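You operate a simulated robot arm through the tools that you are given. There is no shell and no other tool. Be economical: measure what you need, move in short steps, check, and stop when the job is done.

Carry out the task below with a simulated two-armed robot. There is one attempt and no reset: what you move stays moved.

TASK
Take the round brush on the top of the kiln-side table and put it away on the top of the trestle table. Put the teal roller on the top of the kiln-side table away on the shelf under the decorating bench. Take the green round block on the top of the kiln-side table and put it away on the top of the press bench. Take the lid off the trap jar and lay it down on the top of the long open bench. Put the brown bisque beaker in the basin. Put the toothed block on the blue tile. Take the teal pad and leave it on top of the grey beaker. Put the beige dish on the top of the canvas board by the wheel lane away on the shelf under the decorating bench. Take the wooden mallet and put it on the knee board of the open bay. Take the beige bisque beaker and leave it on top of the grey disc. Take the terracotta tube and leave it on the yellow flat bat. Fetch the sponge stick and stand it on top of the white arch gauge. Take the green divider on the shelf under the packing bench and put it away on the top of the packing bench. The order is free. Set down upright: teal roller, brown bisque beaker, teal pad, beige bisque beaker, sponge stick.

It is judged by the outcome, as a careful person would: the job done as asked, and still so three seconds after it is handed in. It fails if anything else is knocked over, pushed out of place, dropped, spilled or broken. Lids that push on must go on centred and level and be pressed home; caps that screw on are set level and turned clockwise until they are tight.

THE ROBOT
Two 7-joint arms with two-finger parallel grippers on one trunk, on a base that drives. Base frame: it is fixed to the floor where the robot stands at the start and does not move with it; the origin is under the middle of the robot, x ahead of it, y to its left, z up; the surface under the hand at the start is at about z = 0.75. Lengths are in m, angles in rad, forces in N, time in s.
The left shoulder is at the start at [0.127, 0.171, 1.157], the right one opposite. With the tool pointing down near the work surface each hand reaches from about 0.1 to 0.9 m from the robot's upright axis, wherever it stands, measured 20 degrees to its own side. Places, roughly: basin [3.8, 4.1, 0.7]; beige bisque beaker (6x6x9 cm) [0.5, -3.7, 0.8]; beige dish (20x20x4 cm) [2.1, -0.1, 0.8]; blue tile (10x10x2 cm) [1, 0.2, 0.8]; brown bisque beaker (6x6x9 cm) [0.6, 2.2, 0.9]; green divider (18x3x11 cm) [-1.2, 4.1, 0.4]; green round block (5x5x14 cm) [1, -0.8, 0.8]; grey beaker (7x7x11 cm) [2.1, 0.4, 0.8]; grey disc (8x8x7 cm) [0.6, -6.6, 0.8]; knee board of the open bay [4.7, -0.4, 0.6]; round brush (5x4x15 cm) [0.5, 0, 0.8]; shelf under the decorating bench [-1.1, 0.5, 0.4]; sponge stick (4x4x19 cm) [3.9, -2.1, 0.6]; teal pad (6x5x6 cm) [1.8, 0.2, 0.8]; teal roller (8x5x9 cm) [0.7, -0.5, 0.8]; terracotta tube (20x10x8 cm) [4.6, 1.8, 0.8]; toothed block (6x5x13 cm) [1, 0.5, 0.8]; top of the packing bench [-1.3, 4.1, 0.8]; top of the press bench [0.4, -6.5, 0.8]; top of the trestle table [3, -4.3, 0.8]; trap jar [1.5, 2.25, 1]; white arch gauge [2.25, -0.5, 0.75]; wooden mallet (22x8x6 cm) [2, -0.6, 0.8]; yellow flat bat (20x20x2 cm) [3.4, 4, 0.4]. Payload 4.4 kg a hand.
The tool frame of a hand sits at the grasp point between the pads (the TCP): z along the fingers, y along the line on which they close. The tips reach 0.023 m beyond it. The gripper opens to 0.094 m. The fingers are 0.038 m wide and 0.01 m thick; the gripper's body (0.054 by 0.096 m) begins 0.039 m behind the TCP.
Orientation is that of the tool frame in the base frame, as [roll, pitch, yaw] about the fixed x, y, z axes, in that order (R = Rz(yaw) Ry(pitch) Rx(roll)). With the fingers straight down and closing along the base's y, the tool's x points along the base's -x, its y along +y and its z along -z.

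THE INTERFACE
- The arms move only by the tool drive_tool. It takes "left_increments", "right_increments" or both (then of equal length, played together; a hand with none holds still); each is a list that holds one entry, the list of rows, each a list of 6 numbers: the shift along the base's x, y, z in m, then the turn, a rotation vector about the base's x, y, z in rad. In form: [[[x, y, z, rx, ry, rz], ...]]. A call has 1 to 20 rows; each row shifts and turns the commanded pose from where the row before left it. "left_gripper" and "right_gripper" are, for a hand that has rows, the gripper command, from -1 (fully open) to 1 (shut), values between in proportion, set as the call begins (left out, the last holds). Each row takes 0.2 s and may step no farther than 0.05 m and 0.15 rad from the row before; otherwise, or with a gripper value out of range, the whole call is refused. A pose out of reach is approached as far as the arm can. The call stops where the force on the tool passes 40 N (or 10 N more than at its start, if that is more) or the arm is blocked; 0.2 s more then pass. Each finger travels about 0.072 m/s and halts on what it meets, pressing with about 32 N; the grip force reading is that of the motor and also rises with nothing between the fingers. The clock runs only during rows and for 0.2 s after the last one: add rows that do not move to give the fingers time. The reply holds the time, the measured pose of the TCP, the force on the tool along the base axes, the opening and the grip force, in the units named above and with some noise, with the torque about the TCP (base axes, N m) and any sound that the robot's microphone picked up.
- Cameras (640 x 400 px; columns grow to the right, rows downward): "scene" is now at [0.2281, 0.0323, 1.2862]; the picture's right is [0.21, -0.98, 0.00], its down [-0.67, -0.15, -0.72] and it looks along [0.71, 0.15, -0.69] (base axes); focal length 214 px, centre (320, 200). "left" rides on the left gripper at [0.086, -0.016, -0.075] in its tool frame; the picture's right is [0.18, 0.98, 0.00], its down [-0.58, 0.11, -0.81] and it looks along [-0.79, 0.15, 0.59] (tool axes); focal length 243 px, centre (320, 200). "right" rides on the right gripper at [0.086, 0.016, -0.074] in its tool frame; the picture's right is [-0.18, 0.98, 0.00], its down [-0.58, -0.11, -0.81] and it looks along [-0.79, -0.15, 0.59] (tool axes); focal length 243 px, centre (320, 200).
- get_image(camera): a new picture of that camera. No time passes.
- slide_trunk(by): slides the trunk up (or, below 0, down) by that many m; the arms and the scene camera ride with it, the base frame stays. It gives what a move gives, with no picture.
- roll_base(legs): drives the robot by 1 to 6 legs, each [ahead, left, turn to the left] in m, m and rad, along the robot's own axes; the way and the turn of a leg run together, so that a leg with both is an arc; at most 1.5 m and 3.142 rad a leg. The arms and the cameras ride along, it lands a little off, and it stops where it bumps. It gives what a move gives.
- head_to(pan, tilt): turns the head with the scene camera to pan (to the left, within 1.396 rad either way) and tilt (down, from -0.506 to 1.204), counted from straight ahead of the robot. It gives what a move gives.
- probe_pixels(camera, pixels): for up to 12 pixels [column, row] of the newest picture of that camera ("zoom" is the newest enlarged one), the place [x, y, z] in the base frame of the surface seen there, good to about 0.002 m, but the place of the scene camera against the robot may be out by one fixed shift of up to 0.025 m in any direction. No time passes.
- enlarge(camera, box): a new picture of the part [left, top, right, bottom] of that camera's present view, enlarged. No time passes.
- job_done(): hands the job in; it is judged then, once.

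Work in short steps. Measure before you move; look again where a grasp or a placing could have gone wrong, and mend it. You have 385 turns and 362 pictures in all, those below and enlarged ones among them. Open the grippers and draw the arms clear of the work before you hand the job in, unless the task says otherwise; then end with one line.

The tools are called after ">>>" by a JSON object that holds its "fn" and its "kwargs". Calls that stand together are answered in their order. drive_tool: Moves the arms, as the interface text tells. Its arguments: {"type":"object","properties":{"left_increments":{"type":"array"},"left_gripper":{"type":"number"},"right_increments":{"type":"array"},"right_gripper":{"type":"number"}},"required":[]} The other tools are called the same way: slide_trunk (by) slides the trunk up or down; roll_base (legs) drives the base; head_to (pan, tilt) turns the head that bears the scene camera; get_image (camera) takes a picture; probe_pixels (camera, pixels) gives the place of the surface under pixels of a picture; enlarge (camera, box) takes an enlarged picture of a part of a camera's view; job_done () hands the job in.

At the start:

```text
time: 0.0
left_position: [0.4245, 0.2515, 1.0844]
left_orientation: [3.141, 0.0, -3.141]
left_wrist_force: [-0.4, -0.6, -0.8]
left_wrist_torque: [-0.01, 0.03, -0.01]
left_finger_gap: 0.0938
left_finger_force: 0.1
right_position: [0.4785, -0.2157, 1.0682]
right_orientation: [3.142, 0.001, 3.141]
right_wrist_force: [-0.2, -0.1, 0.0]
right_wrist_torque: [-0.01, -0.02, -0.01]
right_finger_gap: 0.094
right_finger_force: 0.1
trunk travel left (down, up): [-0.171, 0.217]
robot x, y, heading: [0.0008, -0.0008, 0.001]
head pan, tilt: [0.213, 0.761]
```

scene: 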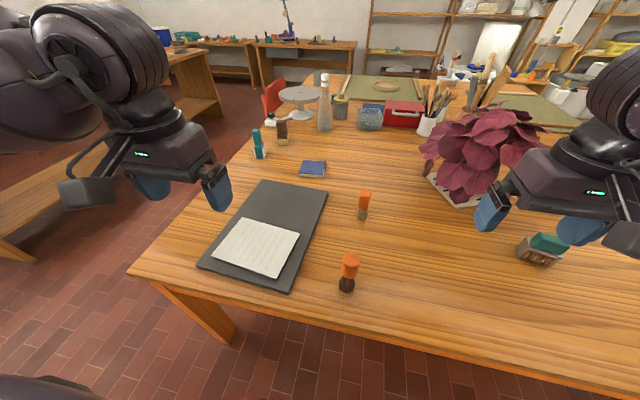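
right: 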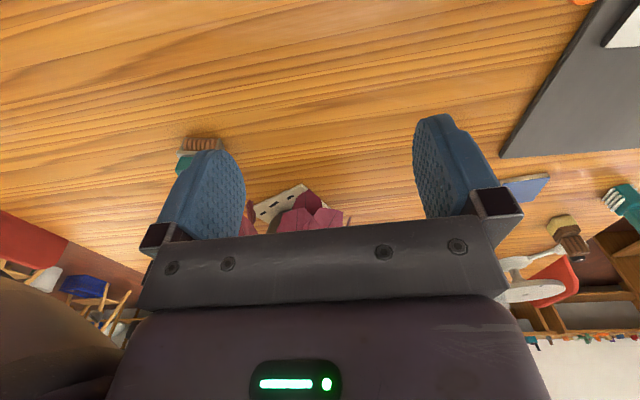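
left: 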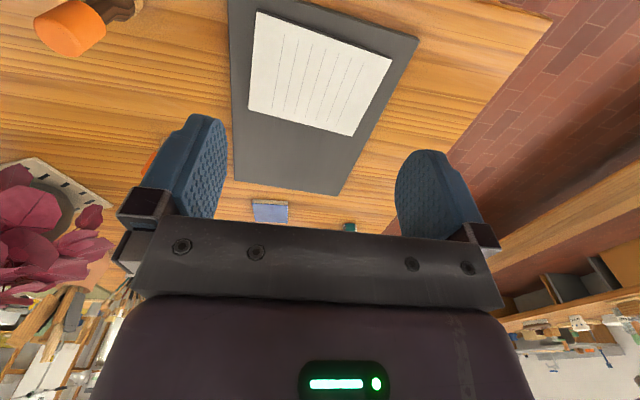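

The scene picture shows the near table with two orange-topped brushes (347,270) and (364,203), the blue tile (313,168) and a teal toothed thing (259,143). I take an enlarged look to identify each of them.

>>> {"fn": "enlarge", "kwargs": {"camera": "scene", "box": [200, 60, 440, 300]}}

>>> {"fn": "probe_pixels", "kwargs": {"camera": "scene", "pixels": [[350, 258], [347, 286], [365, 195], [362, 214], [313, 168], [258, 132], [260, 153], [282, 120], [282, 140], [548, 240], [540, 252], [325, 75]]}}

>>> {"fn": "head_to", "kwargs": {"pan": -0.6, "tilt": 0.76}}

>>> {"fn": "get_image", "kwargs": {"camera": "scene"}}

```text
1.67 times, centred on (320, 180) of scene
```

zoom: 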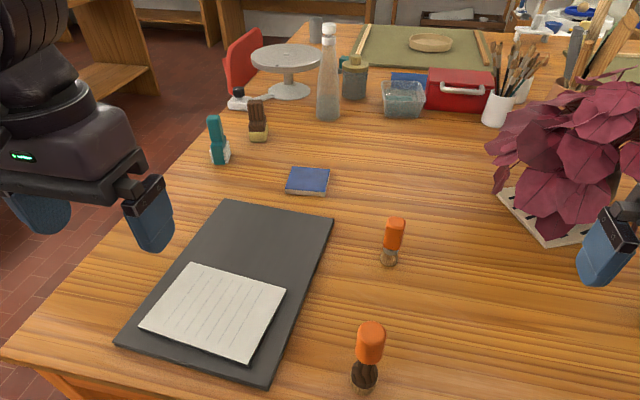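

```text
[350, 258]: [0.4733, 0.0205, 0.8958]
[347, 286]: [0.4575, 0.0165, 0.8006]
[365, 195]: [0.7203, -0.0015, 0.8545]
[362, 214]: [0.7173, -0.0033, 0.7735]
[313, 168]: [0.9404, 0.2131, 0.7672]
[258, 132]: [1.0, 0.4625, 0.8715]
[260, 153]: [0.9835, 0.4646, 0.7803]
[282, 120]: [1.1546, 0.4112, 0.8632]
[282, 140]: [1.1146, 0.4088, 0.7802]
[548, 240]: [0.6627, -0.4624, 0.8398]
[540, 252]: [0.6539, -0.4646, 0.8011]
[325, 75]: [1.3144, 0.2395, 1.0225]
```

```text
time: 1.1
left_position: [0.424, 0.2514, 1.0832]
left_orientation: [3.141, 0.0, 3.141]
left_wrist_force: [-1.0, -0.2, 0.2]
left_wrist_torque: [-0.02, -0.04, -0.05]
left_finger_gap: 0.0942
left_finger_force: 0.0
right_position: [0.4789, -0.2167, 1.0691]
right_orientation: [3.141, 0.0, -3.14]
right_wrist_force: [1.0, 0.0, -0.8]
right_wrist_torque: [-0.01, 0.02, 0.02]
right_finger_gap: 0.0942
right_finger_force: 0.1
trunk travel left (down, up): [-0.171, 0.217]
robot x, y, heading: [0.0013, -0.0007, -0.002]
head pan, tilt: [-0.6, 0.759]
```

```text
357 pictures are left
```

scene: 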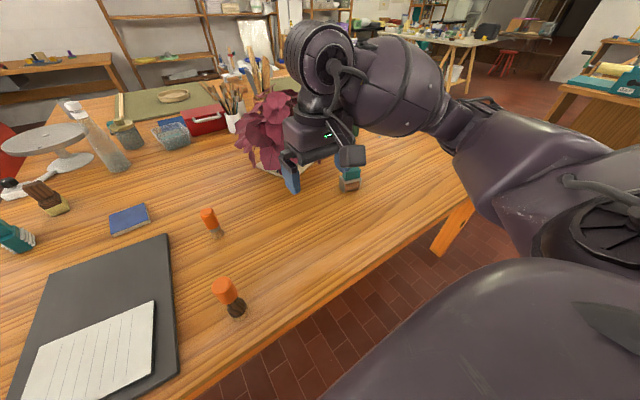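

I calibrate the scene camera's shift by probing the same notepad and tile corners in both the left wrist picture and the scene picture.

>>> {"fn": "probe_pixels", "kwargs": {"camera": "left", "pixels": [[352, 135], [249, 103], [257, 13], [389, 60], [413, 38], [231, 180], [344, 193], [270, 212]]}}

>>> {"fn": "probe_pixels", "kwargs": {"camera": "scene", "pixels": [[153, 303], [34, 347], [152, 373], [167, 236], [55, 270], [130, 219], [227, 285], [208, 213], [349, 173], [348, 187]]}}

>>> {"fn": "get_image", "kwargs": {"camera": "right"}}

```text
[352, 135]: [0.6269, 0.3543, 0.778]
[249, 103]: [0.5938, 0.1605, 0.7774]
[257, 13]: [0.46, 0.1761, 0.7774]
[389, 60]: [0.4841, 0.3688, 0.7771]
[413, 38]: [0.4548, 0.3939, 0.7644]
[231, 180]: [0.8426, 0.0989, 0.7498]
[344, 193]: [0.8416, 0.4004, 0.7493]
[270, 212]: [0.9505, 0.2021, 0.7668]
```

```text
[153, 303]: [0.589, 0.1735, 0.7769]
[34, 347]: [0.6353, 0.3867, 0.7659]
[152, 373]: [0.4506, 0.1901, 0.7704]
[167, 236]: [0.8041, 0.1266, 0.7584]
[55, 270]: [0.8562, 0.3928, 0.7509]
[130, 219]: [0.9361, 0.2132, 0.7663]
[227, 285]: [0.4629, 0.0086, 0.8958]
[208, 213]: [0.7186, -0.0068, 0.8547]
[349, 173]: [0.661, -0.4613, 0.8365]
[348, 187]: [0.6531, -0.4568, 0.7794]
```

```text
356 pictures are left
```

right: 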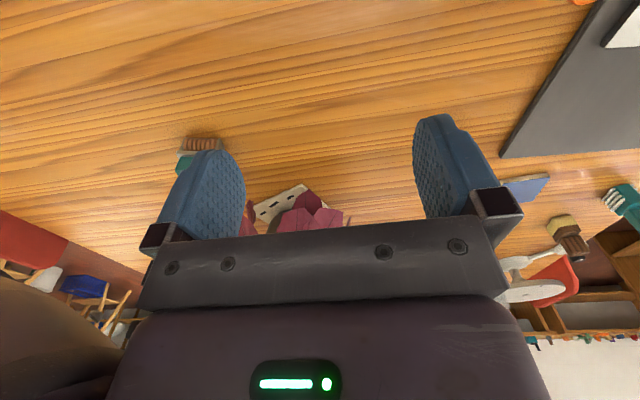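

The scene camera reads about (-0.008,+0.013,0) off in the robot frame. Now I look around the room to plan the routes.

>>> {"fn": "head_to", "kwargs": {"pan": 1.3, "tilt": 0.45}}

>>> {"fn": "get_image", "kwargs": {"camera": "scene"}}

>>> {"fn": "head_to", "kwargs": {"pan": 0.3, "tilt": 0.3}}

>>> {"fn": "get_image", "kwargs": {"camera": "scene"}}

>>> {"fn": "head_to", "kwargs": {"pan": -1.3, "tilt": 0.45}}

>>> {"fn": "get_image", "kwargs": {"camera": "scene"}}

```text
time: 3.0
left_position: [0.4248, 0.2529, 1.0834]
left_orientation: [3.141, -0.001, -3.141]
left_wrist_force: [-0.5, -0.9, 0.0]
left_wrist_torque: [0.0, -0.01, -0.02]
left_finger_gap: 0.0941
left_finger_force: 0.0
right_position: [0.4774, -0.2169, 1.0682]
right_orientation: [3.142, 0.001, 3.141]
right_wrist_force: [-0.3, 0.2, -0.2]
right_wrist_torque: [0.0, -0.01, 0.0]
right_finger_gap: 0.0938
right_finger_force: 0.0
trunk travel left (down, up): [-0.171, 0.217]
robot x, y, heading: [-0.0035, -0.0022, 0.003]
head pan, tilt: [1.3, 0.45]
```

```text
355 pictures are left
```

scene: 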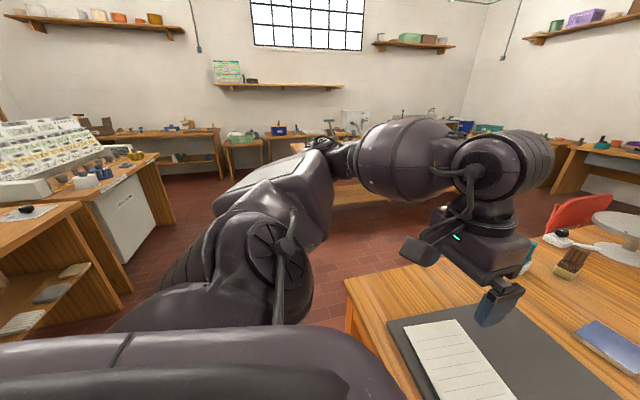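

```text
time: 4.3
left_position: [0.4248, 0.2529, 1.0836]
left_orientation: [3.142, 0.002, 3.139]
left_wrist_force: [0.6, 0.4, 0.3]
left_wrist_torque: [-0.02, 0.03, -0.01]
left_finger_gap: 0.094
left_finger_force: 0.0
right_position: [0.4779, -0.2167, 1.0688]
right_orientation: [3.141, -0.001, -3.141]
right_wrist_force: [0.9, 0.1, 0.0]
right_wrist_torque: [0.0, -0.02, -0.02]
right_finger_gap: 0.094
right_finger_force: 0.0
trunk travel left (down, up): [-0.171, 0.217]
robot x, y, heading: [0.0007, -0.0016, -0.003]
head pan, tilt: [0.3, 0.3]
```

```text
354 pictures are left
```

scene: 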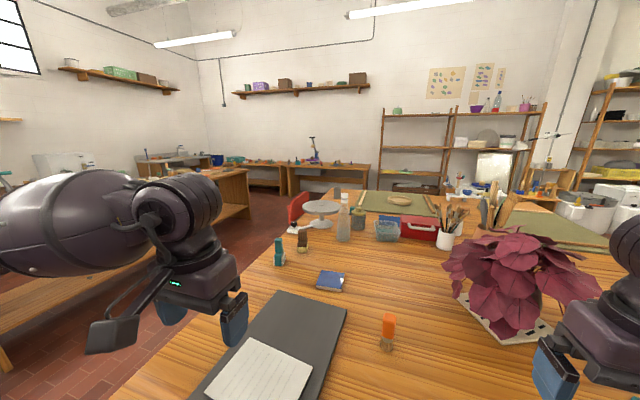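

```text
time: 6.0
left_position: [0.425, 0.253, 1.0839]
left_orientation: [-3.141, 0.0, -3.142]
left_wrist_force: [-0.7, 0.3, -0.7]
left_wrist_torque: [0.0, -0.02, -0.02]
left_finger_gap: 0.094
left_finger_force: 0.1
right_position: [0.4787, -0.2161, 1.0685]
right_orientation: [-3.141, 0.0, 3.141]
right_wrist_force: [-0.1, -0.3, 0.0]
right_wrist_torque: [0.01, 0.0, 0.02]
right_finger_gap: 0.094
right_finger_force: 0.0
trunk travel left (down, up): [-0.171, 0.217]
robot x, y, heading: [0.0017, -0.0026, -0.004]
head pan, tilt: [-1.3, 0.45]
```

```text
353 pictures are left
```

scene: 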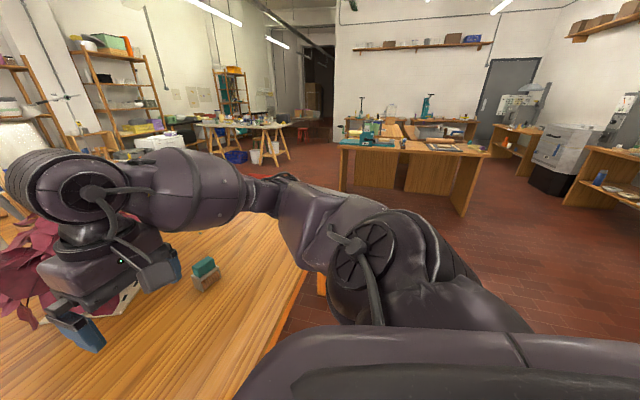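

I probe the right-hand picture for the table's edge and the benches in that direction.

>>> {"fn": "probe_pixels", "kwargs": {"camera": "scene", "pixels": [[260, 350], [300, 262], [205, 262], [205, 285], [245, 125], [290, 155], [345, 148], [485, 155], [455, 210], [430, 122], [470, 122], [590, 148]]}}

>>> {"fn": "head_to", "kwargs": {"pan": -0.5, "tilt": 0.4}}

>>> {"fn": "get_image", "kwargs": {"camera": "scene"}}

```text
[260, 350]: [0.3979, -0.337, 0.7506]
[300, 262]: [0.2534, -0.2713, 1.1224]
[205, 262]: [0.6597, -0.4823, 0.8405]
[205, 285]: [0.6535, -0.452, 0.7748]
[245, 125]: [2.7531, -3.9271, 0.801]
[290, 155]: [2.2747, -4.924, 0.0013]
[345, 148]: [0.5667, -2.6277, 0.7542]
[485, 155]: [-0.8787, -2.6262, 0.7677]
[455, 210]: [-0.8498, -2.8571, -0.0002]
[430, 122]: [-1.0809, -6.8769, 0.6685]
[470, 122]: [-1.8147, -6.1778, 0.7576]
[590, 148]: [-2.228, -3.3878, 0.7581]
```

```text
time: 7.1
left_position: [0.4256, 0.2523, 1.0845]
left_orientation: [-3.14, 0.0, 3.141]
left_wrist_force: [0.0, 0.2, -0.2]
left_wrist_torque: [0.0, -0.01, -0.01]
left_finger_gap: 0.0938
left_finger_force: 0.0
right_position: [0.4781, -0.2166, 1.068]
right_orientation: [-3.141, 0.0, 3.141]
right_wrist_force: [0.5, -0.7, -0.2]
right_wrist_torque: [0.03, 0.03, 0.02]
right_finger_gap: 0.0941
right_finger_force: 0.1
trunk travel left (down, up): [-0.171, 0.217]
robot x, y, heading: [0.0005, -0.0023, -0.004]
head pan, tilt: [-0.499, 0.4]
```

```text
352 pictures are left
```

scene: 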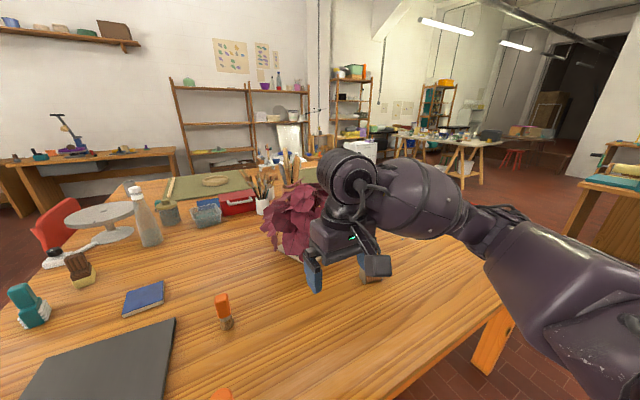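

I probe table corners, the dish and other items in this view.

>>> {"fn": "probe_pixels", "kwargs": {"camera": "scene", "pixels": [[498, 302], [415, 360], [213, 182], [160, 190], [72, 205], [30, 290], [380, 235], [300, 250], [240, 205], [168, 210], [140, 190], [20, 190]]}}

>>> {"fn": "enlarge", "kwargs": {"camera": "scene", "box": [0, 120, 320, 320]}}

```text
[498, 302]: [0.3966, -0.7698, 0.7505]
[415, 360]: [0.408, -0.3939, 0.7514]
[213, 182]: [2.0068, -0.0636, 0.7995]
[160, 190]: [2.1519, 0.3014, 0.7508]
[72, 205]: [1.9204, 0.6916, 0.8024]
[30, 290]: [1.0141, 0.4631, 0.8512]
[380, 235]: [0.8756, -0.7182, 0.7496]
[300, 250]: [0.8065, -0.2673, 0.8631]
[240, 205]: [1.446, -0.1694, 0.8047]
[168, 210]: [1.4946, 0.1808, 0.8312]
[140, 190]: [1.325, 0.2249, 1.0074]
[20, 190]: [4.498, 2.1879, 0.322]
```

```text
2.00 times, centred on (160, 220) of scene
```

zoom: 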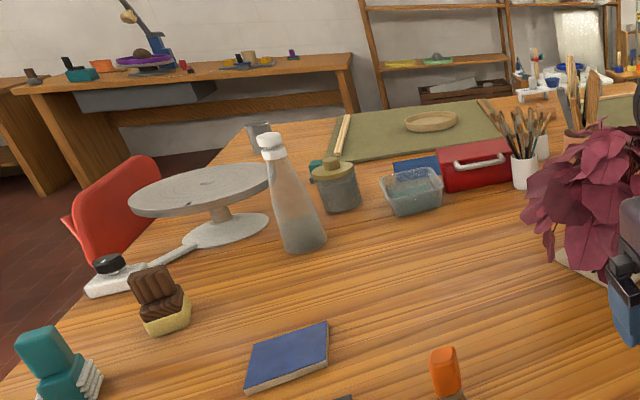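

The roller is near (0.668,-0.475). I shift the right hand sideways in front of it, then look with its camera.

>>> {"fn": "drive_tool", "kwargs": {"right_increments": [[[0, -0.05, 0, 0, 0, 0], [0, -0.05, 0, 0, 0, 0], [0, -0.05, 0, 0, 0, 0], [0, -0.05, 0, 0, 0, 0], [-0.02, -0.05, 0, 0, 0, 0], [-0.03, 0, 0, 0, 0, 0]]]}}

>>> {"fn": "get_image", "kwargs": {"camera": "right"}}

>>> {"fn": "head_to", "kwargs": {"pan": -0.75, "tilt": 0.7}}

>>> {"fn": "get_image", "kwargs": {"camera": "scene"}}

```text
refused: row 5 steps farther than a row can; nothing moved
```

```text
350 pictures are left
```

right: 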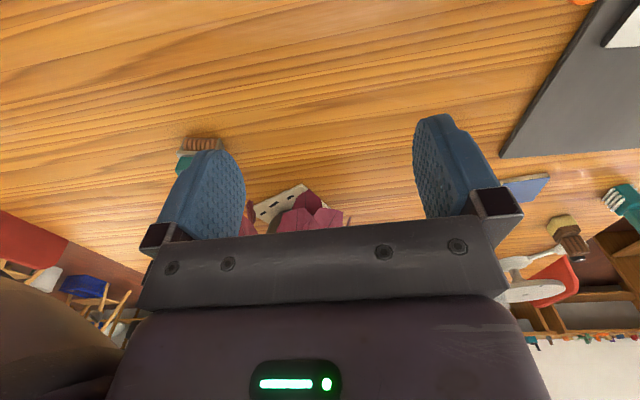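

```text
time: 7.9
left_position: [0.4246, 0.2525, 1.0837]
left_orientation: [-3.141, 0.001, -3.14]
left_wrist_force: [0.8, -0.2, -1.0]
left_wrist_torque: [0.0, -0.03, -0.01]
left_finger_gap: 0.094
left_finger_force: 0.1
right_position: [0.479, -0.2173, 1.0684]
right_orientation: [-3.141, 0.0, 3.141]
right_wrist_force: [0.0, 0.6, -0.3]
right_wrist_torque: [0.03, 0.0, -0.02]
right_finger_gap: 0.0941
right_finger_force: 0.0
trunk travel left (down, up): [-0.171, 0.217]
robot x, y, heading: [-0.002, 0.0008, 0.002]
head pan, tilt: [-0.75, 0.7]
```

```text
349 pictures are left
```

scene: 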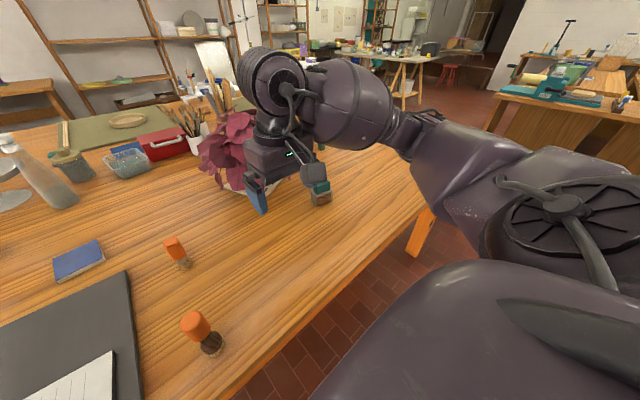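

That call was refused for too long a step (0.054 m); I redo it with smaller steps.

>>> {"fn": "drive_tool", "kwargs": {"right_increments": [[[0, -0.049, 0, 0, 0, 0], [0, -0.049, 0, 0, 0, 0], [0, -0.049, 0, 0, 0, 0], [0, -0.049, 0, 0, 0, 0], [0, -0.049, 0, 0, 0, 0], [-0.04, 0, 0, 0, 0, 0]]]}}

>>> {"fn": "get_image", "kwargs": {"camera": "right"}}

>>> {"fn": "get_image", "kwargs": {"camera": "scene"}}

```text
time: 9.3
left_position: [0.4231, 0.2525, 1.0847]
left_orientation: [3.141, 0.0, -3.141]
left_wrist_force: [-0.1, -0.2, 0.5]
left_wrist_torque: [0.01, 0.0, 0.03]
left_finger_gap: 0.094
left_finger_force: 0.1
right_position: [0.4376, -0.4634, 1.0694]
right_orientation: [-3.14, 0.002, -3.14]
right_wrist_force: [0.0, -0.2, 0.4]
right_wrist_torque: [-0.02, 0.02, -0.01]
right_finger_gap: 0.0938
right_finger_force: 0.0
trunk travel left (down, up): [-0.171, 0.217]
robot x, y, heading: [-0.0032, 0.0029, -0.003]
head pan, tilt: [-0.75, 0.7]
```

```text
348 pictures are left
```

right: 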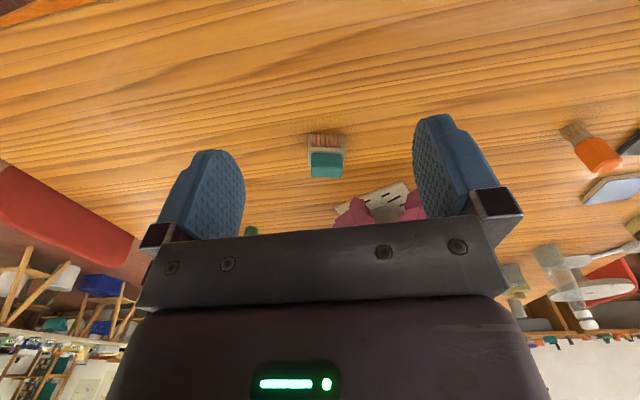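

```text
347 pictures are left
```

scene: 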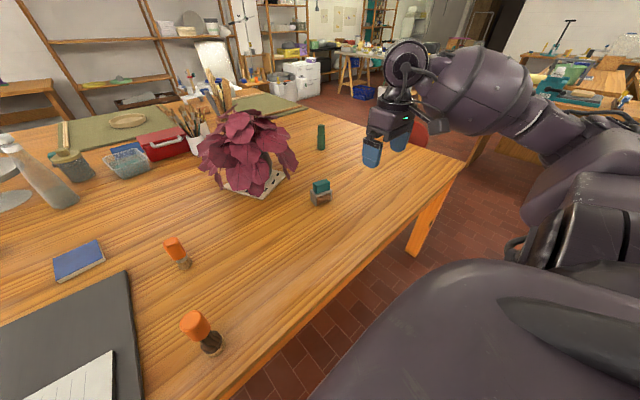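

I probe the roller in the wrist picture and the green block at (321,137) and the brush in the scene picture.

>>> {"fn": "probe_pixels", "kwargs": {"camera": "right", "pixels": [[311, 170], [342, 171], [327, 158], [327, 175], [310, 137], [345, 137], [327, 140], [327, 150]]}}

>>> {"fn": "probe_pixels", "kwargs": {"camera": "scene", "pixels": [[321, 127], [321, 147], [321, 184], [321, 197], [193, 318], [207, 345], [435, 180], [285, 105]]}}

>>> {"fn": "enlarge", "kwargs": {"camera": "scene", "box": [150, 100, 390, 250]}}

>>> {"fn": "enlarge", "kwargs": {"camera": "right", "box": [260, 110, 400, 200]}}

```text
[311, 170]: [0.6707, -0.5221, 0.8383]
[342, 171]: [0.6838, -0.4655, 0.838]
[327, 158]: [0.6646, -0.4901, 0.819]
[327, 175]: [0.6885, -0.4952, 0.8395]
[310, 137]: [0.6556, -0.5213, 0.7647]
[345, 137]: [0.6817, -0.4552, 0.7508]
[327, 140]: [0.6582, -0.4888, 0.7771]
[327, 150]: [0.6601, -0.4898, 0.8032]
```

```text
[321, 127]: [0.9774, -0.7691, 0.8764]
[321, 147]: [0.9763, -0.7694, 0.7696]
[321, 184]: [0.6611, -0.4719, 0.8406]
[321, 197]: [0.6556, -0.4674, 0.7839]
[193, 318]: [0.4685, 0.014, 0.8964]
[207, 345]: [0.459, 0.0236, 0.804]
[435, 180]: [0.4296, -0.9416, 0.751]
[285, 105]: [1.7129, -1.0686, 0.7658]
```

```text
2.67 times, centred on (270, 175) of scene
```

zoom: 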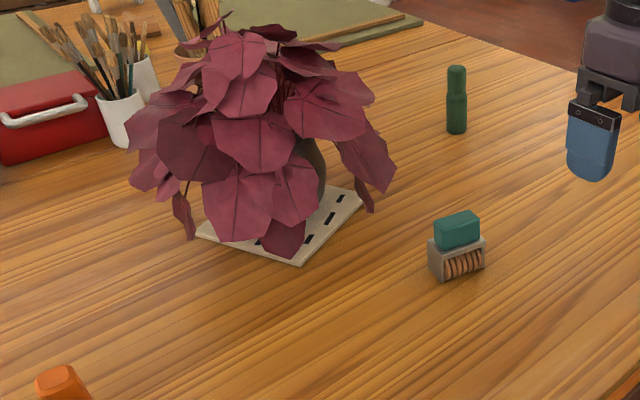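

```text
4.44 times, centred on (330, 155) of right
```

zoom: 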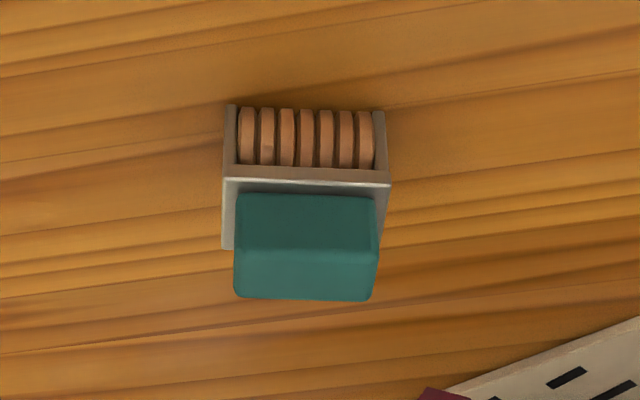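

The roller's long side lies along (0.2,0.98), with its handle centre near (0.683,-0.491) and top at 0.84. I yaw the hand -0.2 and tilt it forward 50° so I can later reach under a bench, and move to a pregrasp.

>>> {"fn": "drive_tool", "kwargs": {"right_increments": [[[0.01, 0, -0.01, 0, 0, -0.1], [0.01, 0, -0.01, 0, 0, -0.1], [0.02, 0, -0.02, -0.029, -0.143, 0], [0.02, 0, -0.02, -0.029, -0.143, 0], [0.02, 0, -0.02, -0.029, -0.143, 0], [0.03, -0.005, -0.03, -0.029, -0.143, 0], [0.03, -0.004, -0.03, -0.029, -0.143, 0], [0.03, -0.004, -0.027, -0.029, -0.143, 0]]]}}

>>> {"fn": "get_image", "kwargs": {"camera": "right"}}

>>> {"fn": "get_image", "kwargs": {"camera": "scene"}}

```text
time: 11.1
left_position: [0.4251, 0.2529, 1.0831]
left_orientation: [3.14, -0.001, -3.141]
left_wrist_force: [0.1, 0.8, -0.6]
left_wrist_torque: [0.0, 0.0, -0.02]
left_finger_gap: 0.0937
left_finger_force: 0.0
right_position: [0.6069, -0.4749, 0.8997]
right_orientation: [3.141, 0.876, 2.941]
right_wrist_force: [0.3, 0.2, -0.6]
right_wrist_torque: [-0.01, -0.01, 0.04]
right_finger_gap: 0.0939
right_finger_force: 0.1
trunk travel left (down, up): [-0.171, 0.217]
robot x, y, heading: [0.0, -0.0017, 0.003]
head pan, tilt: [-0.75, 0.7]
```

```text
344 pictures are left
```

right: 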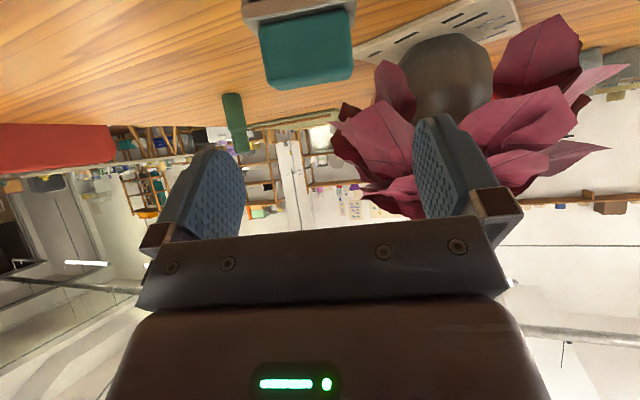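

```text
343 pictures are left
```

scene: 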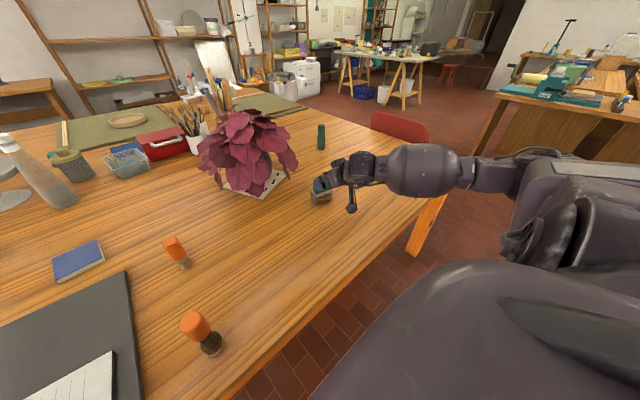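

I probe the teal handle's corners in the wrist view for the exact line.

>>> {"fn": "probe_pixels", "kwargs": {"camera": "right", "pixels": [[266, 40], [349, 32], [270, 82], [346, 74], [308, 30], [308, 80], [255, 10], [350, 3]]}}

```text
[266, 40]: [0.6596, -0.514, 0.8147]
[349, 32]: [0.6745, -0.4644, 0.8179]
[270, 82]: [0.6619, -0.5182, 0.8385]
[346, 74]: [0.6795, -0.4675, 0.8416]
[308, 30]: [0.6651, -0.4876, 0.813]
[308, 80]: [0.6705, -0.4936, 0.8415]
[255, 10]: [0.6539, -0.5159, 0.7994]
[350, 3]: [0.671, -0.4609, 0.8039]
```

The handle's front spans (0.661,-0.517) to (0.678,-0.466) with its top at 0.841. I advance to (0.682,-0.496,0.838), add a little yaw, and then close.

>>> {"fn": "drive_tool", "kwargs": {"right_increments": [[[0.025, -0.008, -0.02, 0, 0, -0.07], [0.025, -0.007, -0.022, 0, 0, 0], [0.025, -0.006, -0.02, 0, 0, 0]]]}}

>>> {"fn": "drive_tool", "kwargs": {"right_increments": [[[0, 0, 0, 0, 0, 0], [0, 0, 0, 0, 0, 0], [0, 0, 0, 0, 0, 0], [0, 0, 0, 0, 0, 0]]], "right_gripper": 1}}

>>> {"fn": "get_image", "kwargs": {"camera": "right"}}

```text
time: 11.9
left_position: [0.426, 0.2529, 1.0838]
left_orientation: [3.142, -0.002, -3.142]
left_wrist_force: [0.7, -0.4, -0.5]
left_wrist_torque: [0.03, 0.03, 0.0]
left_finger_gap: 0.0939
left_finger_force: 0.0
right_position: [0.6821, -0.4963, 0.8404]
right_orientation: [-3.141, 0.874, 2.872]
right_wrist_force: [0.1, 0.3, 0.2]
right_wrist_torque: [0.0, -0.03, 0.01]
right_finger_gap: 0.0939
right_finger_force: 0.1
trunk travel left (down, up): [-0.171, 0.217]
robot x, y, heading: [-0.0031, 0.0025, 0.002]
head pan, tilt: [-0.75, 0.7]
```

```text
time: 12.9
left_position: [0.4235, 0.2527, 1.0837]
left_orientation: [3.141, 0.001, 3.141]
left_wrist_force: [-0.6, 0.6, 0.4]
left_wrist_torque: [0.01, -0.02, 0.0]
left_finger_gap: 0.0942
left_finger_force: 0.0
right_position: [0.6815, -0.4955, 0.841]
right_orientation: [3.142, 0.875, 2.871]
right_wrist_force: [-0.4, -0.3, 2.2]
right_wrist_torque: [-0.07, -0.03, 0.05]
right_finger_gap: 0.0596
right_finger_force: 31.8
trunk travel left (down, up): [-0.171, 0.217]
robot x, y, heading: [0.0019, 0.002, 0.003]
head pan, tilt: [-0.75, 0.7]
```

```text
342 pictures are left
```

right: 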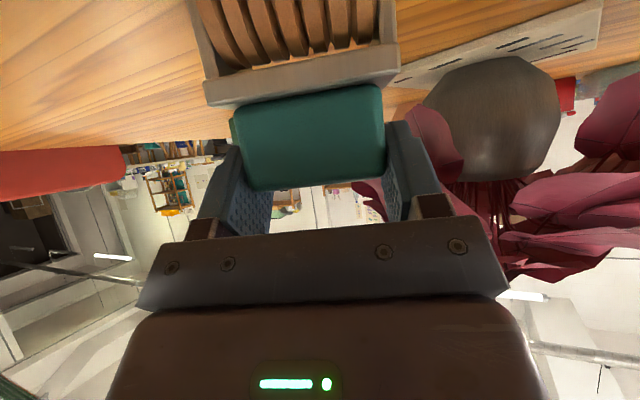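

Gripped (gap 0.0596). I lift and draw back, then look along the table's right side.

>>> {"fn": "drive_tool", "kwargs": {"right_increments": [[[0, 0, 0.03, 0, 0, 0], [0, 0, 0.05, 0, 0, 0], [-0.02, 0, 0.045, 0, 0, 0], [-0.049, 0, 0, 0, 0, 0], [-0.049, 0, 0, 0, 0, 0], [-0.049, 0, 0, 0, 0, 0], [-0.049, 0, 0, 0, 0, 0]]]}}

>>> {"fn": "head_to", "kwargs": {"pan": -0.9, "tilt": 0.5}}

>>> {"fn": "get_image", "kwargs": {"camera": "scene"}}

```text
time: 14.7
left_position: [0.4245, 0.2504, 1.0833]
left_orientation: [3.141, -0.002, -3.141]
left_wrist_force: [1.1, -0.5, -0.8]
left_wrist_torque: [0.02, 0.03, 0.0]
left_finger_gap: 0.094
left_finger_force: 0.1
right_position: [0.4607, -0.5436, 0.962]
right_orientation: [-2.755, 0.706, -3.066]
right_wrist_force: [0.8, -1.0, -2.2]
right_wrist_torque: [0.03, -0.01, -0.01]
right_finger_gap: 0.0597
right_finger_force: 32.2
right hand out of reach, approached as far as the arm can: row 6
trunk travel left (down, up): [-0.171, 0.217]
robot x, y, heading: [-0.0016, 0.0021, -0.004]
head pan, tilt: [-0.75, 0.7]
stopped in row 7 (right hand): the arm was blocked; the commanded pose is now the measured one
```

```text
time: 15.4
left_position: [0.4241, 0.2522, 1.0829]
left_orientation: [3.14, 0.001, 3.141]
left_wrist_force: [-0.3, 0.1, -0.4]
left_wrist_torque: [-0.02, 0.0, 0.01]
left_finger_gap: 0.0938
left_finger_force: 0.1
right_position: [0.4584, -0.5423, 0.9638]
right_orientation: [-2.755, 0.706, -3.063]
right_wrist_force: [0.1, 0.1, -2.6]
right_wrist_torque: [0.03, -0.03, 0.01]
right_finger_gap: 0.0597
right_finger_force: 31.8
trunk travel left (down, up): [-0.171, 0.217]
robot x, y, heading: [0.0023, -0.0017, -0.001]
head pan, tilt: [-0.901, 0.499]
```

```text
341 pictures are left
```

scene: 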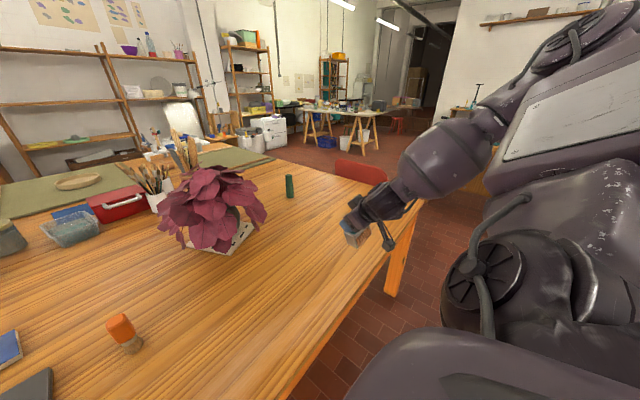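

The arm hit its limit while folding back; the roller is held fine. I probe the chair and table's far side.

>>> {"fn": "probe_pixels", "kwargs": {"camera": "scene", "pixels": [[340, 165], [362, 175], [383, 178], [270, 153], [275, 130], [265, 150], [75, 180], [300, 165], [120, 152], [240, 130], [345, 145], [340, 300]]}}

>>> {"fn": "head_to", "kwargs": {"pan": 1.39, "tilt": 0.7}}

>>> {"fn": "get_image", "kwargs": {"camera": "scene"}}

```text
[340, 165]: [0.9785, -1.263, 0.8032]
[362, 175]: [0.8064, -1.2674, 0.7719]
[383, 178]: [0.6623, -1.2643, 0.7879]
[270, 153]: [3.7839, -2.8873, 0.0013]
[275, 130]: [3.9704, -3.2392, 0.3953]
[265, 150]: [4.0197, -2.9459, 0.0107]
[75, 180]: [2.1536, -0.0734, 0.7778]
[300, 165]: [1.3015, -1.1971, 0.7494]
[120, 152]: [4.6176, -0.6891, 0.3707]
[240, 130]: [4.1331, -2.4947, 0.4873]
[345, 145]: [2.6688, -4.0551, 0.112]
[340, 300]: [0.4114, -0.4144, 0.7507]
```

```text
time: 17.5
left_position: [0.4241, 0.2528, 1.0836]
left_orientation: [3.141, -0.001, 3.141]
left_wrist_force: [-0.2, -0.8, 0.0]
left_wrist_torque: [0.01, -0.01, 0.0]
left_finger_gap: 0.0941
left_finger_force: 0.1
right_position: [0.4596, -0.5413, 0.9646]
right_orientation: [-2.752, 0.707, -3.062]
right_wrist_force: [0.6, 0.6, -2.7]
right_wrist_torque: [0.02, -0.03, -0.01]
right_finger_gap: 0.0599
right_finger_force: 32.0
trunk travel left (down, up): [-0.171, 0.217]
robot x, y, heading: [0.0015, 0.0004, -0.003]
head pan, tilt: [1.389, 0.7]
```

```text
340 pictures are left
```

scene: 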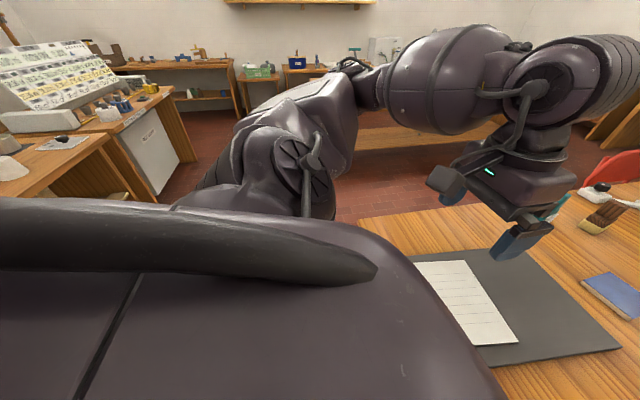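

I probe the decorating bench parts at left in this view before turning toward them.

>>> {"fn": "probe_pixels", "kwargs": {"camera": "scene", "pixels": [[10, 195], [60, 165], [105, 140], [115, 185], [60, 188], [150, 100], [150, 160], [8, 165], [240, 100], [330, 130], [400, 150], [600, 190]]}}

>>> {"fn": "roll_base", "kwargs": {"legs": [[-0.15, 0, 0], [0, 0, 1.57]]}}

>>> {"fn": "head_to", "kwargs": {"pan": 1.0, "tilt": 0.55}}

>>> {"fn": "get_image", "kwargs": {"camera": "scene"}}

```text
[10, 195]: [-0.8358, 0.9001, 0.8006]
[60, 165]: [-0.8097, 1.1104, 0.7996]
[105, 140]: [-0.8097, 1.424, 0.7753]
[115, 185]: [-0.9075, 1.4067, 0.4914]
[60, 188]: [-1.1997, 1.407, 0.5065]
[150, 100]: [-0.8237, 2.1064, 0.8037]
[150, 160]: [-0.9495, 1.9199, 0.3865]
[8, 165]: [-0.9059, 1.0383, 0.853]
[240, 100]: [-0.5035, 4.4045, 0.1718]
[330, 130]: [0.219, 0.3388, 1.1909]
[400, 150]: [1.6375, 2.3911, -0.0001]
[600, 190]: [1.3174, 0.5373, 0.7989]
```

```text
time: 22.8
left_position: [-0.4061, 0.4232, 1.083]
left_orientation: [-3.141, -0.001, -1.566]
left_wrist_force: [0.0, 0.4, 0.0]
left_wrist_torque: [0.0, 0.0, -0.01]
left_finger_gap: 0.094
left_finger_force: 0.0
right_position: [0.3886, 0.4623, 0.9638]
right_orientation: [-2.751, 0.705, -1.486]
right_wrist_force: [-0.1, 0.4, -1.7]
right_wrist_torque: [0.01, 0.0, 0.02]
right_finger_gap: 0.0597
right_finger_force: 31.7
trunk travel left (down, up): [-0.171, 0.217]
robot x, y, heading: [-0.1518, -0.0002, 1.58]
head pan, tilt: [1.389, 0.7]
```

```text
time: 23.6
left_position: [-0.4049, 0.4232, 1.0845]
left_orientation: [-3.141, 0.0, -1.566]
left_wrist_force: [-0.2, -0.1, -0.6]
left_wrist_torque: [0.01, 0.0, -0.02]
left_finger_gap: 0.0941
left_finger_force: 0.1
right_position: [0.3891, 0.462, 0.9633]
right_orientation: [-2.751, 0.708, -1.489]
right_wrist_force: [0.6, -0.3, -1.9]
right_wrist_torque: [0.01, 0.06, 0.02]
right_finger_gap: 0.0597
right_finger_force: 31.6
trunk travel left (down, up): [-0.171, 0.217]
robot x, y, heading: [-0.1502, -0.0011, 1.577]
head pan, tilt: [1.0, 0.55]
```

```text
339 pictures are left
```

scene: 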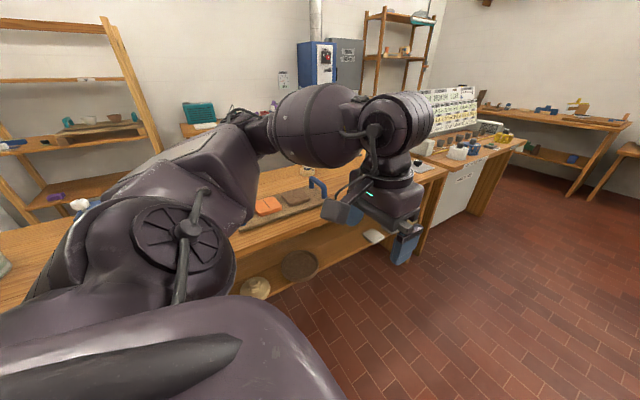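

The shelf below the bench holds plates at (255,288) and (298,262). I turn on to face the bench squarely and look.

>>> {"fn": "roll_base", "kwargs": {"legs": [[0.3, 0, 0], [0, 0, 1.565]]}}

>>> {"fn": "head_to", "kwargs": {"pan": 0.0, "tilt": 0.8}}

>>> {"fn": "get_image", "kwargs": {"camera": "scene"}}

```text
time: 29.4
left_position: [-0.5842, 0.0658, 1.0832]
left_orientation: [3.141, 0.0, -0.031]
left_wrist_force: [0.1, -0.5, 0.0]
left_wrist_torque: [0.01, 0.0, -0.05]
left_finger_gap: 0.094
left_finger_force: 0.0
right_position: [-0.5947, 0.8607, 0.9638]
right_orientation: [-2.752, 0.708, 0.046]
right_wrist_force: [-0.4, 0.7, -1.3]
right_wrist_torque: [0.0, -0.02, -0.01]
right_finger_gap: 0.0593
right_finger_force: 32.3
trunk travel left (down, up): [-0.171, 0.217]
robot x, y, heading: [-0.1519, 0.3021, 3.113]
head pan, tilt: [1.0, 0.55]
```

```text
time: 30.7
left_position: [-0.5838, 0.0657, 1.0833]
left_orientation: [-3.141, 0.0, -0.029]
left_wrist_force: [0.2, 0.1, -0.9]
left_wrist_torque: [-0.01, 0.0, 0.0]
left_finger_gap: 0.094
left_finger_force: 0.1
right_position: [-0.5958, 0.8608, 0.9634]
right_orientation: [-2.753, 0.708, 0.046]
right_wrist_force: [0.0, -0.4, -0.6]
right_wrist_torque: [-0.01, -0.02, 0.01]
right_finger_gap: 0.0595
right_finger_force: 32.4
trunk travel left (down, up): [-0.171, 0.217]
robot x, y, heading: [-0.1508, 0.3005, 3.115]
head pan, tilt: [0.0, 0.799]
```

```text
338 pictures are left
```

scene: 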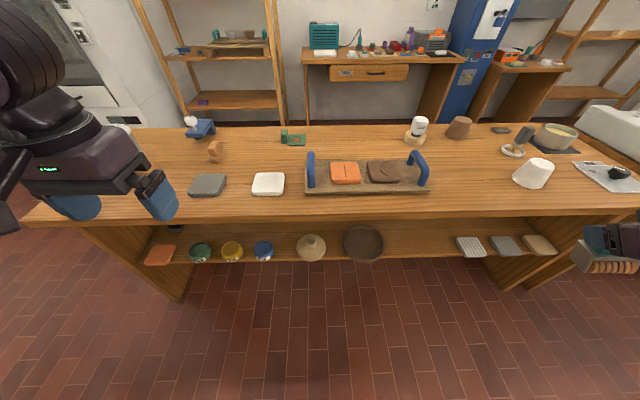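

The shelf has open space between the dark disc (363,242) and the striped tile (470,245). I probe it.

>>> {"fn": "probe_pixels", "kwargs": {"camera": "scene", "pixels": [[363, 240], [383, 250], [385, 232], [458, 240], [458, 252], [420, 258], [420, 235], [420, 222], [420, 214], [420, 205], [290, 235], [278, 250]]}}

>>> {"fn": "enlarge", "kwargs": {"camera": "scene", "box": [220, 180, 500, 300]}}

```text
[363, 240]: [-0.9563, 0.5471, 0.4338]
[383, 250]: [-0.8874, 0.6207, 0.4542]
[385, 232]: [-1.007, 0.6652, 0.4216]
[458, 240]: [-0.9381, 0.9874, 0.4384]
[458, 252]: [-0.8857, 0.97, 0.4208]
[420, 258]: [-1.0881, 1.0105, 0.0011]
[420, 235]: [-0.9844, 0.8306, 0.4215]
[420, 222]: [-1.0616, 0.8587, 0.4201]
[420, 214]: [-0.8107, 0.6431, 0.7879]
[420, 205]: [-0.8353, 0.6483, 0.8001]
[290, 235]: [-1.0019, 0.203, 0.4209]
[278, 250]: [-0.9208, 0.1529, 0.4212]
```

```text
2.29 times, centred on (360, 240) of scene
```

zoom: 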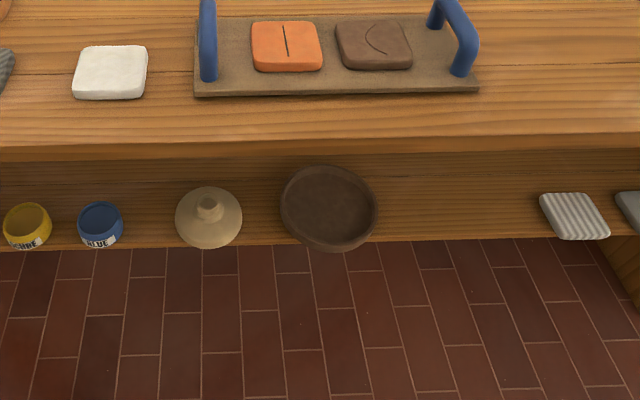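

True positions need (-0.008,+0.013) here. I will set the roller near (-0.95,0.93) and leave room for the dish at y≈0.77. I strafe to y≈0.65, lower the trunk, and square the hand up in front of the bench.

>>> {"fn": "roll_base", "kwargs": {"legs": [[0, -0.36, 0.026]]}}

>>> {"fn": "slide_trunk", "kwargs": {"by": -0.16}}

>>> {"fn": "drive_tool", "kwargs": {"right_increments": [[[0, 0, -0.045, 0, 0, -0.05], [0, 0, -0.045, 0, 0.0835, 0], [0, 0, -0.045, 0, 0.0835, 0], [0, 0, -0.045, -0.083, 0, 0.1], [0, 0, -0.03, -0.083, 0, 0.1], [0, 0, 0, -0.083, 0, 0.1]]], "left_increments": [[[0.03, 0, 0.04, 0, 0, 0], [0.03, 0, 0.04, 0, 0, 0], [0.03, 0, 0.04, 0, 0, 0], [0, 0, 0.03, 0, 0, 0], [0, 0, 0, 0, 0, 0], [0, 0, 0, 0, 0, 0]]]}}

>>> {"fn": "get_image", "kwargs": {"camera": "scene"}}

```text
time: 34.4
left_position: [-0.5711, 0.4109, 1.0835]
left_orientation: [3.139, 0.0, -0.001]
left_wrist_force: [0.8, -0.5, 0.1]
left_wrist_torque: [-0.01, 0.01, 0.0]
left_finger_gap: 0.0939
left_finger_force: 0.1
right_position: [-0.6037, 1.2049, 0.964]
right_orientation: [-2.755, 0.707, 0.075]
right_wrist_force: [0.5, 0.3, -1.0]
right_wrist_torque: [-0.04, -0.01, 0.01]
right_finger_gap: 0.0592
right_finger_force: 32.1
trunk travel left (down, up): [-0.171, 0.217]
robot x, y, heading: [-0.1463, 0.6627, 3.142]
head pan, tilt: [0.0, 0.799]
```

```text
time: 36.2
left_position: [-0.6017, 0.4094, 0.7766]
left_orientation: [3.14, -0.532, 0.0]
left_wrist_force: [0.4, -1.2, 0.7]
left_wrist_torque: [-0.01, 0.05, 0.0]
left_finger_gap: 0.094
left_finger_force: 0.1
right_position: [-0.5978, 1.2038, 0.7621]
right_orientation: [-2.766, 0.532, 0.065]
right_wrist_force: [0.8, 1.0, -1.0]
right_wrist_torque: [0.01, 0.04, 0.01]
right_finger_gap: 0.0597
right_finger_force: 32.3
trunk travel left (down, up): [-0.011, 0.377]
robot x, y, heading: [-0.1474, 0.6624, 3.142]
head pan, tilt: [0.0, 0.799]
```

```text
time: 37.6
left_position: [-0.6084, 0.3933, 0.8537]
left_orientation: [-3.141, -0.537, 0.001]
left_wrist_force: [-0.1, -0.3, -0.5]
left_wrist_torque: [-0.01, 0.01, 0.03]
left_finger_gap: 0.0941
left_finger_force: 0.0
left hand out of reach, approached as far as the arm can: row 1, 2, 3
right_position: [-0.6721, 1.2522, 0.6598]
right_orientation: [-3.093, 0.711, 0.107]
right_wrist_force: [-0.6, -0.3, -1.0]
right_wrist_torque: [-0.02, 0.0, -0.02]
right_finger_gap: 0.0598
right_finger_force: 32.1
right hand out of reach, approached as far as the arm can: row 2, 3, 4, 5
trunk travel left (down, up): [-0.011, 0.377]
robot x, y, heading: [-0.1486, 0.6622, 3.139]
head pan, tilt: [0.0, 0.799]
```

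```text
336 pictures are left
```

scene: 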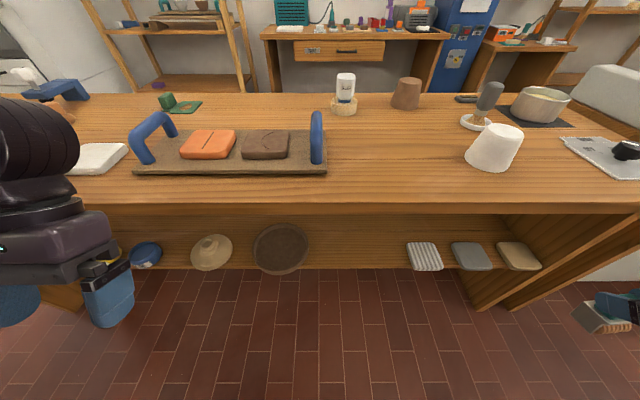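

The trunk slide changed the hands' tilt more than expected, since the arms were near limits. I let it settle and read the pose.

>>> {"fn": "drive_tool", "kwargs": {"right_increments": [[[0, 0, 0, 0, 0, 0], [0, 0, 0, 0, 0, 0], [0, 0, 0, 0, 0, 0]]], "left_increments": [[[0, 0, 0, 0, 0, 0], [0, 0, 0, 0, 0, 0], [0, 0, 0, 0, 0, 0]]]}}

```text
time: 38.4
left_position: [-0.6074, 0.3955, 0.8541]
left_orientation: [-3.141, -0.537, -0.001]
left_wrist_force: [0.5, -0.3, 0.5]
left_wrist_torque: [0.04, -0.03, 0.0]
left_finger_gap: 0.094
left_finger_force: 0.0
right_position: [-0.6706, 1.2513, 0.6589]
right_orientation: [-3.09, 0.713, 0.108]
right_wrist_force: [0.4, 1.3, -1.7]
right_wrist_torque: [0.0, 0.02, -0.01]
right_finger_gap: 0.0595
right_finger_force: 32.2
trunk travel left (down, up): [-0.011, 0.377]
robot x, y, heading: [-0.1494, 0.6622, 3.136]
head pan, tilt: [0.0, 0.799]
```

The right hand sits at (-0.671,1.251,0.659). I bring it to y≈0.93 and lower, still in front of the bench edge, and see how its pose comes out.

>>> {"fn": "drive_tool", "kwargs": {"right_increments": [[[0, -0.045, -0.015, 0, 0, 0], [0, -0.045, -0.015, 0, 0, 0], [0, -0.045, -0.015, 0, 0, 0], [0, -0.045, -0.015, 0, 0, 0], [0, -0.045, 0, 0, 0, 0], [0, -0.045, 0, 0, 0, 0], [0, -0.045, 0, 0, 0, 0], [0, 0, 0, 0, 0, 0]]]}}

>>> {"fn": "get_image", "kwargs": {"camera": "scene"}}

```text
time: 40.2
left_position: [-0.6083, 0.3947, 0.8529]
left_orientation: [3.141, -0.536, 0.0]
left_wrist_force: [-0.5, -0.5, 0.5]
left_wrist_torque: [-0.04, 0.0, -0.01]
left_finger_gap: 0.094
left_finger_force: 0.1
right_position: [-0.7046, 1.0516, 0.7329]
right_orientation: [-3.093, 0.711, 0.107]
right_wrist_force: [-0.1, 0.4, -1.4]
right_wrist_torque: [0.0, 0.05, -0.02]
right_finger_gap: 0.0594
right_finger_force: 31.9
right hand out of reach, approached as far as the arm can: row 1, 2, 3, 4, 5, 6, 7
trunk travel left (down, up): [-0.011, 0.377]
robot x, y, heading: [-0.1437, 0.6622, 3.136]
head pan, tilt: [0.0, 0.799]
```

```text
335 pictures are left
```

scene: 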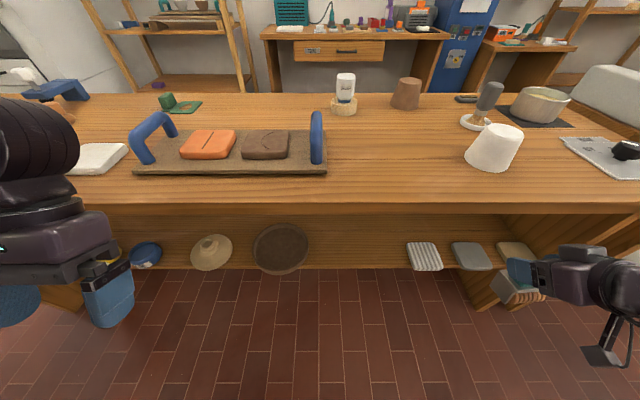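

The arm is folded too tightly that close in. I back the base up 0.13 m so that the arm works more extended, then lower the hand ahead of the shelf.

>>> {"fn": "roll_base", "kwargs": {"legs": [[-0.13, 0, 0]]}}

>>> {"fn": "drive_tool", "kwargs": {"right_increments": [[[-0.04, -0.02, 0, 0, 0, 0], [-0.04, -0.02, 0, 0, 0, 0], [-0.04, -0.02, -0.02, 0, 0, 0], [0, -0.02, -0.04, 0, 0, 0], [0, -0.02, -0.04, 0, 0, 0], [0, 0, -0.04, 0, 0, 0], [0, 0, -0.03, 0, 0.08, -0.05], [0, 0, -0.02, 0, 0.08, -0.05], [0, 0, 0, -0.05, 0, 0], [0, 0, 0, 0, 0, 0]]]}}

>>> {"fn": "get_image", "kwargs": {"camera": "scene"}}

```text
time: 41.5
left_position: [-0.4777, 0.3934, 0.8529]
left_orientation: [-3.141, -0.536, -0.001]
left_wrist_force: [0.2, 0.4, 0.2]
left_wrist_torque: [0.0, 0.02, 0.0]
left_finger_gap: 0.0939
left_finger_force: 0.0
right_position: [-0.5746, 1.0522, 0.7323]
right_orientation: [-3.091, 0.712, 0.106]
right_wrist_force: [0.5, 1.0, -1.4]
right_wrist_torque: [0.01, -0.02, 0.04]
right_finger_gap: 0.0596
right_finger_force: 31.9
trunk travel left (down, up): [-0.011, 0.377]
robot x, y, heading: [-0.0154, 0.6644, 3.138]
head pan, tilt: [0.0, 0.799]
```

```text
time: 43.7
left_position: [-0.479, 0.3932, 0.8534]
left_orientation: [3.141, -0.536, 0.0]
left_wrist_force: [0.6, 0.3, -0.3]
left_wrist_torque: [-0.03, 0.01, 0.0]
left_finger_gap: 0.094
left_finger_force: 0.0
right_position: [-0.693, 0.9588, 0.6013]
right_orientation: [3.111, 0.723, 0.069]
right_wrist_force: [0.2, -0.4, -1.7]
right_wrist_torque: [0.01, 0.0, 0.01]
right_finger_gap: 0.0597
right_finger_force: 32.1
right hand out of reach, approached as far as the arm can: row 6, 7, 8
trunk travel left (down, up): [-0.011, 0.377]
robot x, y, heading: [-0.018, 0.6599, 3.139]
head pan, tilt: [0.0, 0.799]
```

```text
334 pictures are left
```

scene: 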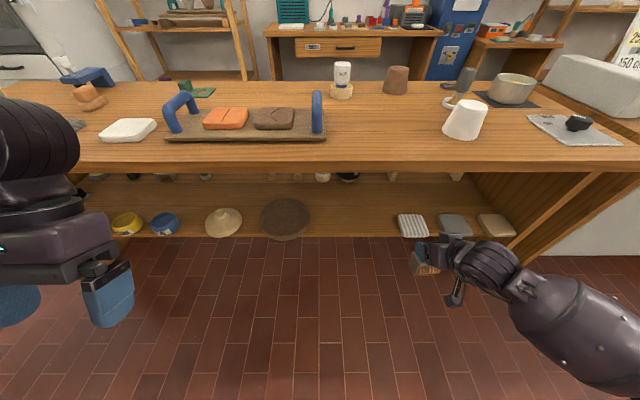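

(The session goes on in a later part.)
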